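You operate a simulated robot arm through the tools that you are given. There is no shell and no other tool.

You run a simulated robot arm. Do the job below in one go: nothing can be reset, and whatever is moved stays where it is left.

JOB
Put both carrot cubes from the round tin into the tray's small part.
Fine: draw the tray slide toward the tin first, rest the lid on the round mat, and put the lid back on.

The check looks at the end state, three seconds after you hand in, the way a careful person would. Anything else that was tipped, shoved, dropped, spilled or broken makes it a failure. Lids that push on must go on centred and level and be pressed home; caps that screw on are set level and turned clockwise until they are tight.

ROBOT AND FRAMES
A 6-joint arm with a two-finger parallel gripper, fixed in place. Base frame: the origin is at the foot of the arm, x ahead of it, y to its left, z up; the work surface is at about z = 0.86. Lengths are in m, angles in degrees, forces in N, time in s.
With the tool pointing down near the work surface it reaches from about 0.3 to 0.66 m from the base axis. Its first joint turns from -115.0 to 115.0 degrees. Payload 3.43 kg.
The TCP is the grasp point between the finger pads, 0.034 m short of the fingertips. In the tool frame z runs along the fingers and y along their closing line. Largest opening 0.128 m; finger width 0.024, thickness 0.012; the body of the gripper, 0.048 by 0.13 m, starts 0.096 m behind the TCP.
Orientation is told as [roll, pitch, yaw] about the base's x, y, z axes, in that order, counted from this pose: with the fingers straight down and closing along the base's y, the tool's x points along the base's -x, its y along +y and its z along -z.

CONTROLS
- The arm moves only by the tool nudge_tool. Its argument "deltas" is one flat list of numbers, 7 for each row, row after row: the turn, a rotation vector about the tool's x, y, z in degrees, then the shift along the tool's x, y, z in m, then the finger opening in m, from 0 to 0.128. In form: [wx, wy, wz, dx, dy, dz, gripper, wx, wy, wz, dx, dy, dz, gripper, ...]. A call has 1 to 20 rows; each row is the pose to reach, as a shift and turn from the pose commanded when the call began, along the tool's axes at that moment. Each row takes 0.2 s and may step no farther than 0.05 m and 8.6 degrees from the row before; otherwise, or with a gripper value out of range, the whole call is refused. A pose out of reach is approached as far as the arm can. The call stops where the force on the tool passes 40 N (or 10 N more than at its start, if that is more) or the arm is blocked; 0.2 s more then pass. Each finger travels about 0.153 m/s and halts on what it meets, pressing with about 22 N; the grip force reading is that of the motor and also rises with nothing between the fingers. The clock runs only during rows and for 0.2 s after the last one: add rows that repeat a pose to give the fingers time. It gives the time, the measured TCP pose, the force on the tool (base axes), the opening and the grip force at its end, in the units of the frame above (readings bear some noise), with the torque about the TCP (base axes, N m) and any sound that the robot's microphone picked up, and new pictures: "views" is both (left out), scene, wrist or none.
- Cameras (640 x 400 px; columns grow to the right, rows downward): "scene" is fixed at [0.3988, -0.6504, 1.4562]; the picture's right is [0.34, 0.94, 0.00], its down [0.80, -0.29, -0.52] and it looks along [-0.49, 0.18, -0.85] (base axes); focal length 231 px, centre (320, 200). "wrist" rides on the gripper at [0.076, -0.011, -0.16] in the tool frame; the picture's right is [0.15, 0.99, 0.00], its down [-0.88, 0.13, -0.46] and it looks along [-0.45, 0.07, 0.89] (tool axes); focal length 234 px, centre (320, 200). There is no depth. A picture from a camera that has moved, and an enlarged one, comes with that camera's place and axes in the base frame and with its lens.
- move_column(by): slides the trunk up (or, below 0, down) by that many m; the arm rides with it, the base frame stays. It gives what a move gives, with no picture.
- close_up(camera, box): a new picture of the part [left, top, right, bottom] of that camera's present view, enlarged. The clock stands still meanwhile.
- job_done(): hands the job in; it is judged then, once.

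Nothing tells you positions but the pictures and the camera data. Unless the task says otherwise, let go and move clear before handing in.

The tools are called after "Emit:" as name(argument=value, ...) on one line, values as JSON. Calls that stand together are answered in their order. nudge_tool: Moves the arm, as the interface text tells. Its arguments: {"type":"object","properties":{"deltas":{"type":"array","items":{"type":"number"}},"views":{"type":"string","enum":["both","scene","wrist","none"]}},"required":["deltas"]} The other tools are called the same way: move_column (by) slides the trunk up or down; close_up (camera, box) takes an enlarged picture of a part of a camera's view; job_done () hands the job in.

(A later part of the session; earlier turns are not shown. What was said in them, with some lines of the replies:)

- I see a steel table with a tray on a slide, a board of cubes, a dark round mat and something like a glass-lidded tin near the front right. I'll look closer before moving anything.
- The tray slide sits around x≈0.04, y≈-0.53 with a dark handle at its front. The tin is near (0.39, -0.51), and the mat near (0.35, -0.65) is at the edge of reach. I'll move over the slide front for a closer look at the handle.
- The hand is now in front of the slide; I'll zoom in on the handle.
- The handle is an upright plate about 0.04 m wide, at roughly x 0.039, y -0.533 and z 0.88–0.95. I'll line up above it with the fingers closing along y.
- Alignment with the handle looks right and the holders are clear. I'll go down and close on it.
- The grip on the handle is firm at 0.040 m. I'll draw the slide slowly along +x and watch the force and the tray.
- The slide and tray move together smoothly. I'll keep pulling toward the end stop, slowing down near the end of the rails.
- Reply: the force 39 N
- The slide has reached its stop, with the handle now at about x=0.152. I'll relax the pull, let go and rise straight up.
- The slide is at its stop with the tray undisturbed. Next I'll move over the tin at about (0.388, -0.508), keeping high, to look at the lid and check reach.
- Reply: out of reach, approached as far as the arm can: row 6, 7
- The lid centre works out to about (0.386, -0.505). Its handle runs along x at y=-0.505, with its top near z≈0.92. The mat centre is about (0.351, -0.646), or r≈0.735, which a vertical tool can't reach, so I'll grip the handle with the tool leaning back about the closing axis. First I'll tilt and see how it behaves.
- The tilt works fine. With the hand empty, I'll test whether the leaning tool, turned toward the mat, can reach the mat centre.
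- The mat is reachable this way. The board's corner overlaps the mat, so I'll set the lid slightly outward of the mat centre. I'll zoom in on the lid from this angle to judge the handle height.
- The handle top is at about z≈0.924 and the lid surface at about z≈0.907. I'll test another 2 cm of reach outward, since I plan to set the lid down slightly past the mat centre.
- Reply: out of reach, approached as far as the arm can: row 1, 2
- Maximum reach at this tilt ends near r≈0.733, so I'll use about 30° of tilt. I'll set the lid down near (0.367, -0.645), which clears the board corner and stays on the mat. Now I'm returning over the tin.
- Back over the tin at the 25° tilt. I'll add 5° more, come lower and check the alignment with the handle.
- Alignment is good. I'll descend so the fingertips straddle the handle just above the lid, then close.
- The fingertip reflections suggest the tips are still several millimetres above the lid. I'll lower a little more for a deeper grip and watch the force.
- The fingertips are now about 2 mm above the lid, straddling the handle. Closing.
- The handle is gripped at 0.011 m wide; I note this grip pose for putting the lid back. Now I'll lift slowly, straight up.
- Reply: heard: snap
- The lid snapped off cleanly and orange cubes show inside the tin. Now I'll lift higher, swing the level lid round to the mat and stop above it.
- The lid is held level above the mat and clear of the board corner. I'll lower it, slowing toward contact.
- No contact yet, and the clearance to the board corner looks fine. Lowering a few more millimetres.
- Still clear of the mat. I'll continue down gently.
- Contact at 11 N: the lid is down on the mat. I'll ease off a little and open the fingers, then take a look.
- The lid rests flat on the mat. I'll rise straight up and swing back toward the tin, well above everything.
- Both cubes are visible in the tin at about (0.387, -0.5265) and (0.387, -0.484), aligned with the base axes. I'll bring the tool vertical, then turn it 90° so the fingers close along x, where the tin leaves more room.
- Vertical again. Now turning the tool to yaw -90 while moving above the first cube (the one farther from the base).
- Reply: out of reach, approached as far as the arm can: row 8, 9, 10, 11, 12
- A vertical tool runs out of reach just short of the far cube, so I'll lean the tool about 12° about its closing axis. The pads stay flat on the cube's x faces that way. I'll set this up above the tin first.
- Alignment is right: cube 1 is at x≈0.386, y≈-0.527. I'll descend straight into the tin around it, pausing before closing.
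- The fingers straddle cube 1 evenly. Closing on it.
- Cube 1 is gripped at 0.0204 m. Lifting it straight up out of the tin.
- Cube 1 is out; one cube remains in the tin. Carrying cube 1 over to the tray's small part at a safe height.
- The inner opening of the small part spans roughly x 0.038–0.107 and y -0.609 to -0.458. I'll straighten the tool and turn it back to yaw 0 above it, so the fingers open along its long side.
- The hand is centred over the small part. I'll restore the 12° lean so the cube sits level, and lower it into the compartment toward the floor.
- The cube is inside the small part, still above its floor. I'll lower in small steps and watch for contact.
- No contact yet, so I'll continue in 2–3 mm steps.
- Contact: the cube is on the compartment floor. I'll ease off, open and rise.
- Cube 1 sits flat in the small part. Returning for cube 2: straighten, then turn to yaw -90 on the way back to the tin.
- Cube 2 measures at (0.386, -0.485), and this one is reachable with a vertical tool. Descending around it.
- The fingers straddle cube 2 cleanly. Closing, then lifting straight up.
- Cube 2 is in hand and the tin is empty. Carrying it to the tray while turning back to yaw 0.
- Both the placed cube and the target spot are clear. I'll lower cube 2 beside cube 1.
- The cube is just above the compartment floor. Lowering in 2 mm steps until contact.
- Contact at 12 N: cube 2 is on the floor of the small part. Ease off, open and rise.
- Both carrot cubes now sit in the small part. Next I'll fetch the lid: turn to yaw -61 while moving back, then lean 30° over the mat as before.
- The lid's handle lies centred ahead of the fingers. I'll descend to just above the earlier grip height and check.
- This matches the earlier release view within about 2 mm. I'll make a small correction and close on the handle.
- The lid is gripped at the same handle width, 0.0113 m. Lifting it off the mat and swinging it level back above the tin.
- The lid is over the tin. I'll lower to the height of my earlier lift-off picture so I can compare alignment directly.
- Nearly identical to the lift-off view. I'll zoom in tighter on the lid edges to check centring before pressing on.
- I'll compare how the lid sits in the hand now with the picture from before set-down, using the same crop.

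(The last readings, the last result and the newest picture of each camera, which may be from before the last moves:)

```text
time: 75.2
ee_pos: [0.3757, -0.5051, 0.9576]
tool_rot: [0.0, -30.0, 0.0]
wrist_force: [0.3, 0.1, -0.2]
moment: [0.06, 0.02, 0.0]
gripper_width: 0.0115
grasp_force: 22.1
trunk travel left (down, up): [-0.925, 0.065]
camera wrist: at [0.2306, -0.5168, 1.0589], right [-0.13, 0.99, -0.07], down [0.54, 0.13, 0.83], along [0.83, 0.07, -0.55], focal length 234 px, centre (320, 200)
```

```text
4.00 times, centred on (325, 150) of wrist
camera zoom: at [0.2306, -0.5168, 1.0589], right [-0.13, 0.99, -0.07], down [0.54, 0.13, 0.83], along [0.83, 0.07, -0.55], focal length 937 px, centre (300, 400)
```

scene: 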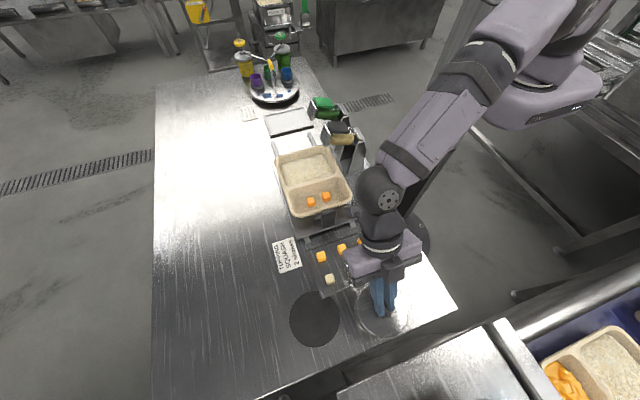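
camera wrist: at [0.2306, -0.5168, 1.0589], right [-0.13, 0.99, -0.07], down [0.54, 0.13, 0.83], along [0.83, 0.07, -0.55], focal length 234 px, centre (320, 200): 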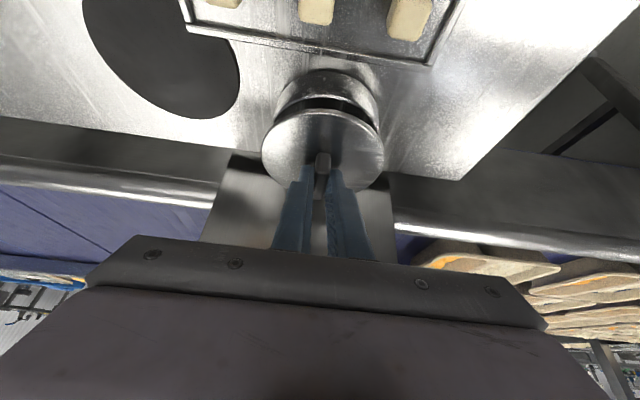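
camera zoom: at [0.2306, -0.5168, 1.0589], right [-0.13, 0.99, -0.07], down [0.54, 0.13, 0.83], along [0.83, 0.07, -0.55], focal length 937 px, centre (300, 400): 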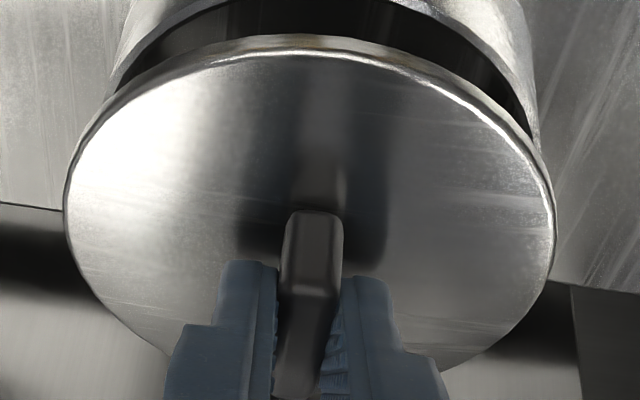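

The lid sits about 2 mm farther out in the hand than originally, so I'll shift the hand by that amount and lower close to the rim.

Emit:
nudge_tool(deltas=[0, 0, 0, 0.0017, 0.0005, -0.001, 0.004, 0, 0, 0, 0.0042, 0.0005, 0.0033, 0.004, 0, 0, 0, 0.0062, 0.0005, 0.0068, 0.004, 0, 0, 0, 0.0062, 0.0005, 0.0068, 0.004], views="none")

Emit:
close_up(camera="wrist", box=[255, 60, 395, 150])

Emit:
close_up(camera="scene", box=[350, 275, 410, 345])

```text
time: 76.2
ee_pos: [0.3741, -0.505, 0.9491]
tool_rot: [-0.1, -30.1, 0.0]
wrist_force: [-0.3, 0.1, -0.1]
moment: [0.0, -0.01, 0.0]
gripper_width: 0.0113
grasp_force: 21.3
trunk travel left (down, up): [-0.925, 0.065]
```

```text
4.44 times, centred on (325, 105) of wrist
camera zoom: at [0.2287, -0.5159, 1.0498], right [-0.13, 0.99, -0.07], down [0.54, 0.13, 0.83], along [0.83, 0.07, -0.55], focal length 1041 px, centre (298, 622)
```

zoom: 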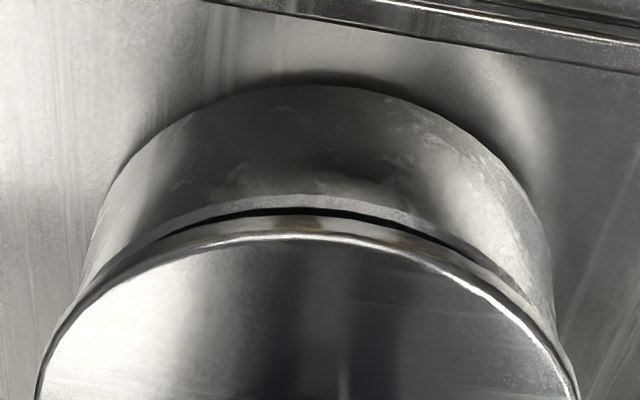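

```text
5.71 times, centred on (380, 310) of scene
camera zoom: at [0.3988, -0.6504, 1.4562], right [0.34, 0.94, 0.0], down [0.8, -0.29, -0.52], along [-0.49, 0.18, -0.85], focal length 1323 px, centre (-23, -429)
```

zoom: 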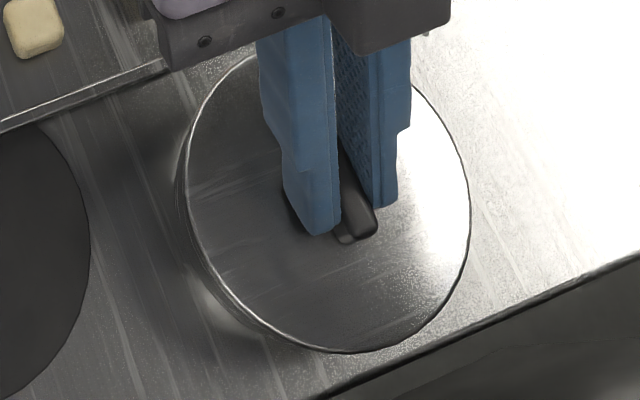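

The lid's projection now matches the original seated position to within about half a millimetre. Lowering onto the rim in small steps while watching the force.

Emit:
nudge_tool(deltas=[0, 0, 0, 0.001, 0, 0.0017, 0.004, 0, 0, 0, 0.002, 0, 0.0035, 0.004, 0, 0, 0, 0.003, 0, 0.0052, 0.004, 0, 0, 0, 0.003, 0, 0.0052, 0.004], views="none")

Emit:
close_up(camera="wrist", box=[255, 60, 395, 150])

```text
time: 77.2
ee_pos: [0.3731, -0.5048, 0.9427]
tool_rot: [0.1, -29.9, 0.0]
wrist_force: [1.0, 0.2, 0.1]
moment: [-0.02, 0.0, -0.02]
gripper_width: 0.0114
grasp_force: 21.9
trunk travel left (down, up): [-0.925, 0.065]
```

```text
4.44 times, centred on (325, 105) of wrist
camera zoom: at [0.2283, -0.5159, 1.0435], right [-0.13, 0.99, -0.07], down [0.54, 0.13, 0.83], along [0.83, 0.07, -0.55], focal length 1041 px, centre (298, 622)
```

zoom: 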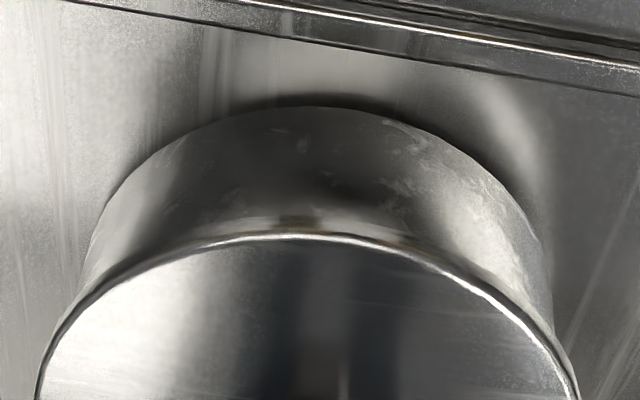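

Emit:
nudge_tool(deltas=[0, 0, 0, 0.001, 0, 0.0017, 0.004, 0, 0, 0, 0.002, 0, 0.0035, 0.004, 0, 0, 0, 0.003, 0, 0.0052, 0.004, 0, 0, 0, 0.003, 0, 0.0052, 0.004], views="none")

Emit:
close_up(camera="wrist", box=[255, 60, 395, 150])

Emit:
close_up(camera="scene", box=[350, 275, 410, 345])

```text
time: 78.2
ee_pos: [0.3736, -0.5046, 0.9393]
tool_rot: [-0.4, -30.1, 0.2]
wrist_force: [0.5, -2.4, 15.6]
moment: [0.07, 0.05, 0.01]
gripper_width: 0.0112
grasp_force: 21.4
trunk travel left (down, up): [-0.925, 0.065]
heard: snap
```

```text
4.44 times, centred on (325, 105) of wrist
camera zoom: at [0.2282, -0.5155, 1.0405], right [-0.13, 0.99, -0.08], down [0.53, 0.13, 0.84], along [0.84, 0.06, -0.54], focal length 1041 px, centre (298, 622)
```

zoom: 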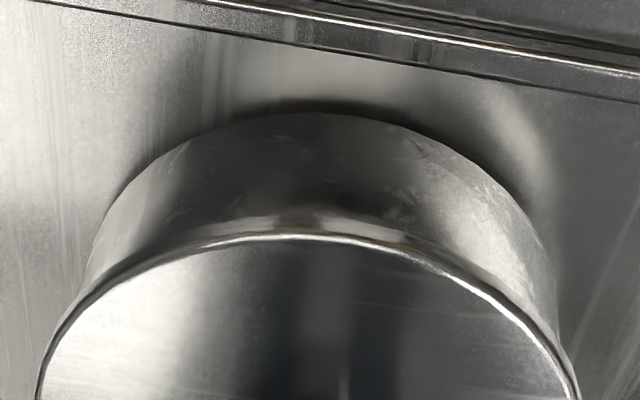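

```text
5.71 times, centred on (380, 310) of scene
camera zoom: at [0.3988, -0.6504, 1.4562], right [0.34, 0.94, 0.0], down [0.8, -0.29, -0.52], along [-0.49, 0.18, -0.85], focal length 1323 px, centre (-23, -429)
```

zoom: 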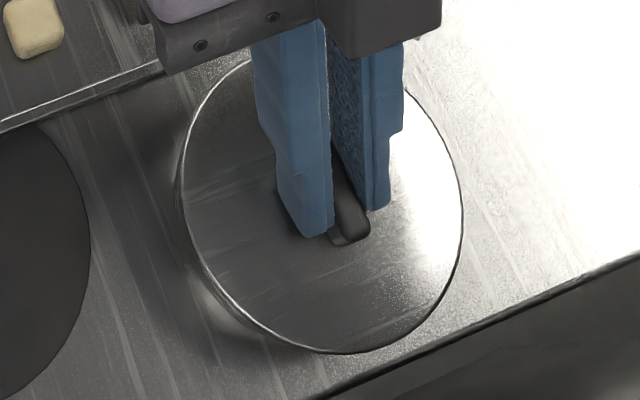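

Snap heard, and the hand is at exactly the original seated height. I'll press slightly more to make sure the lid is home all round.

Emit:
nudge_tool(deltas=[0, 0, 0, 0.001, 0, 0.0017, 0.004, 0, 0, 0, 0.0015, 0, 0.0026, 0.004, 0, 0, 0, 0.0015, 0, 0.0026, 0.004], views="none")

```text
time: 79.0
ee_pos: [0.3728, -0.5044, 0.9397]
tool_rot: [-0.6, -30.2, 0.2]
wrist_force: [-2.3, -0.8, 29.9]
moment: [0.11, -0.34, 0.0]
gripper_width: 0.0114
grasp_force: 22.4
trunk travel left (down, up): [-0.925, 0.065]
```

Firm at 30 N with no further travel, so the lid is home. I'll relax the push, open and rise clear.

Emit:
nudge_tool(deltas=[0, 0, 0, -0.0014, 0, -0.0024, 0.004, 0, 0, 0, -0.0027, 0, -0.0047, 0.004, 0, 0, 0, -0.0027, 0, -0.0047, 0.02, 0, 0, 0, -0.0027, 0, -0.0047, 0.04, 0, 0, 0, -0.0027, 0, -0.0047, 0.05, 0, 0, 0, -0.0027, 0, -0.0047, 0.05, 0, 0, 0, -0.0127, 0, -0.022, 0.05, 0, 0, 0, -0.0327, 0, -0.0566, 0.05, 0, 0, 0, -0.0477, 0, -0.0826, 0.05, 0, 0, 0, -0.0477, 0, -0.0826, 0.05])

Emit:
close_up(camera="wrist", box=[220, 20, 420, 220])

Emit:
close_up(camera="scene", box=[340, 270, 420, 350])

```text
time: 81.2
ee_pos: [0.3741, -0.5035, 1.0274]
tool_rot: [0.1, -29.9, 0.1]
wrist_force: [-0.1, 0.9, -0.1]
moment: [0.01, -0.02, -0.01]
gripper_width: 0.0501
grasp_force: 0.0
trunk travel left (down, up): [-0.925, 0.065]
camera wrist: at [0.2287, -0.5155, 1.1289], right [-0.13, 0.99, -0.07], down [0.54, 0.13, 0.83], along [0.83, 0.07, -0.55], focal length 234 px, centre (320, 200)
```

scene: 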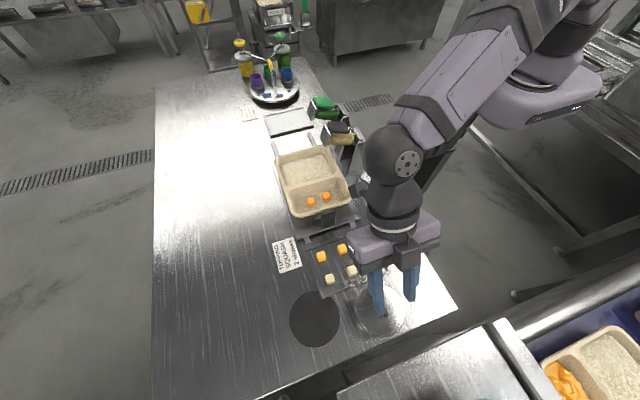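
wrist: 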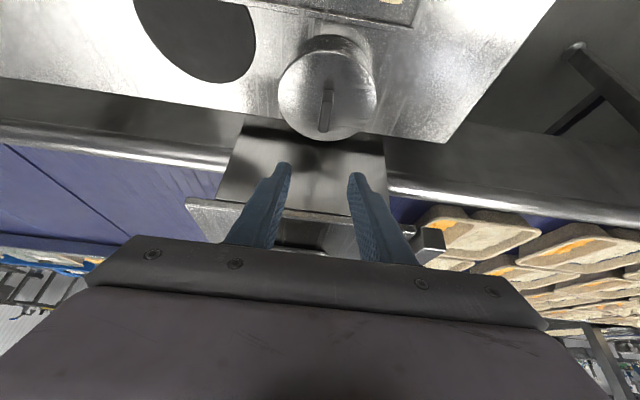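

```text
2.00 times, centred on (320, 120) of wrist
camera zoom: at [0.2287, -0.5155, 1.1289], right [-0.13, 0.99, -0.07], down [0.54, 0.13, 0.83], along [0.83, 0.07, -0.55], focal length 468 px, centre (320, 360)
```

zoom: 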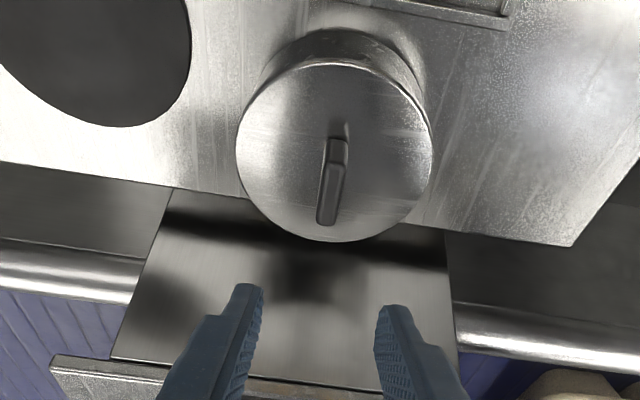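

```text
5.00 times, centred on (380, 310) of scene
camera zoom: at [0.3988, -0.6504, 1.4562], right [0.34, 0.94, 0.0], down [0.8, -0.29, -0.52], along [-0.49, 0.18, -0.85], focal length 1157 px, centre (20, -350)
```

zoom: 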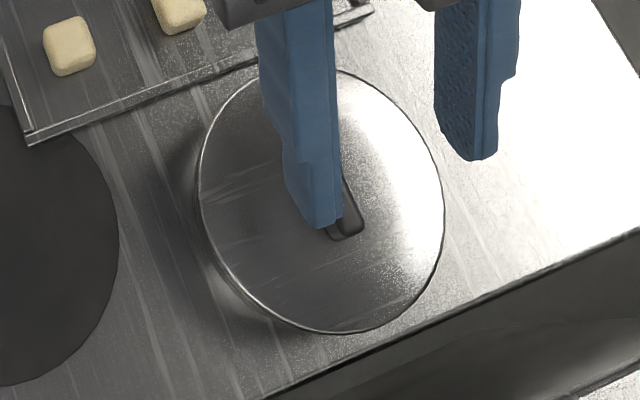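

The lid edges match the original picture exactly: centred, level and home. I'll retreat clear of the work area and do a final overall check.

Emit:
nudge_tool(deltas=[0, 6, 0, 0.011, 0.0166, -0.0225, 0.05, 0, 12, 0, 0.022, 0.0332, -0.045, 0.05, 0, 18, 0, 0.0331, 0.0498, -0.0676, 0.05, 0, 24, 0, 0.0441, 0.0664, -0.0901, 0.05, 0, 30, 0, 0.0551, 0.083, -0.1126, 0.05, 0, 30, 0, 0.0551, 0.083, -0.1126, 0.05])

Emit:
close_up(camera="scene", box=[250, 130, 410, 250])

Emit:
close_up(camera="scene", box=[260, 220, 440, 360])

Emit:
close_up(camera="scene", box=[220, 20, 380, 180])

```text
time: 82.6
ee_pos: [0.2692, -0.42, 1.0998]
tool_rot: [0.1, 0.2, -0.1]
wrist_force: [0.2, -0.2, 0.2]
moment: [0.03, -0.01, 0.02]
gripper_width: 0.05
grasp_force: 0.1
trunk travel left (down, up): [-0.925, 0.065]
camera wrist: at [0.1936, -0.4317, 1.2602], right [-0.15, 0.99, 0.0], down [0.88, 0.13, 0.45], along [0.45, 0.07, -0.89], focal length 234 px, centre (320, 200)
```

scene: 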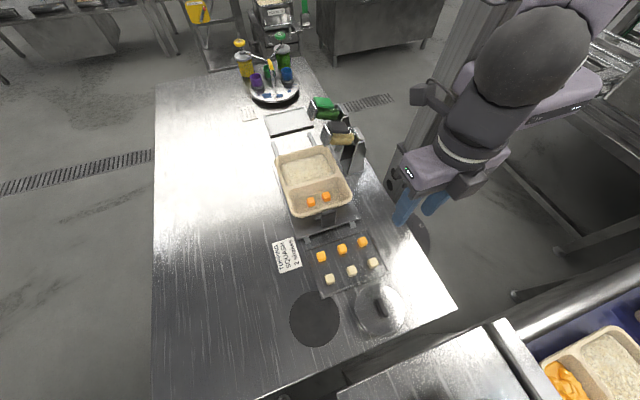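
wrist: 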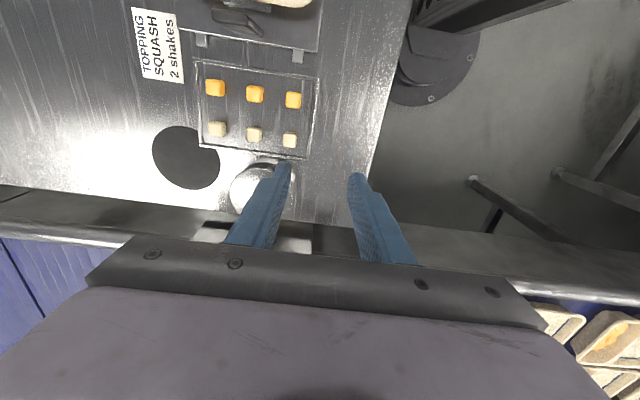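

```text
3.33 times, centred on (330, 190) of scene
camera zoom: at [0.3988, -0.6504, 1.4562], right [0.34, 0.94, 0.0], down [0.8, -0.29, -0.52], along [-0.49, 0.18, -0.85], focal length 772 px, centre (287, 233)
```

zoom: 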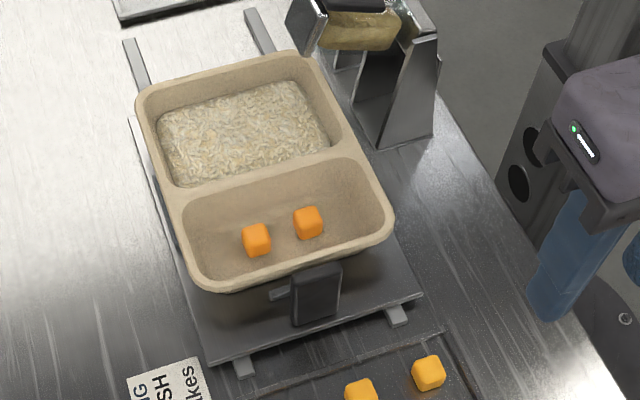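

```text
2.86 times, centred on (350, 290) of scene
camera zoom: at [0.3988, -0.6504, 1.4562], right [0.34, 0.94, 0.0], down [0.8, -0.29, -0.52], along [-0.49, 0.18, -0.85], focal length 661 px, centre (234, -57)
```

zoom: 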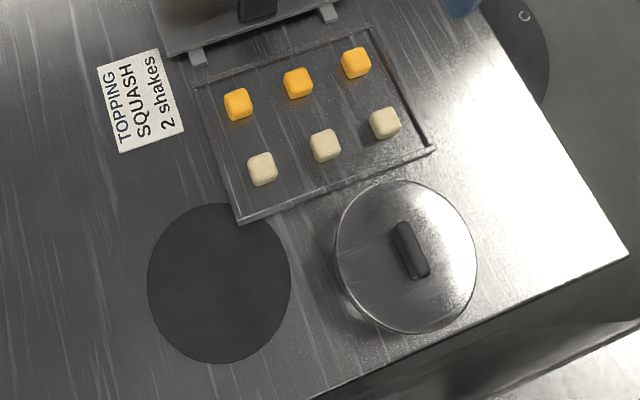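

```text
2.50 times, centred on (300, 100) of scene
camera zoom: at [0.3988, -0.6504, 1.4562], right [0.34, 0.94, 0.0], down [0.8, -0.29, -0.52], along [-0.49, 0.18, -0.85], focal length 579 px, centre (370, 450)
```

zoom: 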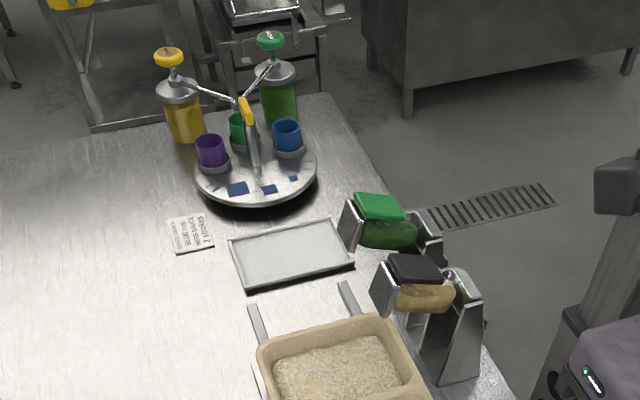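

Both carrot cubes sit in the tray's small part, the slide is drawn to its stop, and the lid is snapped home on the tin. Everything else is where it was and the hand is clear, so I'm handing the job in.

Emit:
job_done()

```text
The job is handed in.
```

Both carrot cubes from the round tin are now in the tray's small part, and I've handed the job in. I haven't been told the check's result.

- **Tray slide:** I drew it toward the tin first, until it reached its end stop. The tray stayed in place on it.
- **Lid:** I rested it on the round mat while I moved the cubes. A corner of the cube board overlaps the mat, so I set the lid about 15 mm off-centre to clear it. It's now back on the tin. I heard it snap home, and it held level and centred with no further movement under about 30 N.
- **Everything else:** the final pictures show the board with its cubes, the holders and the cups where they were at the start. I saw nothing tipped or spilled, and the arm is clear of the table items.
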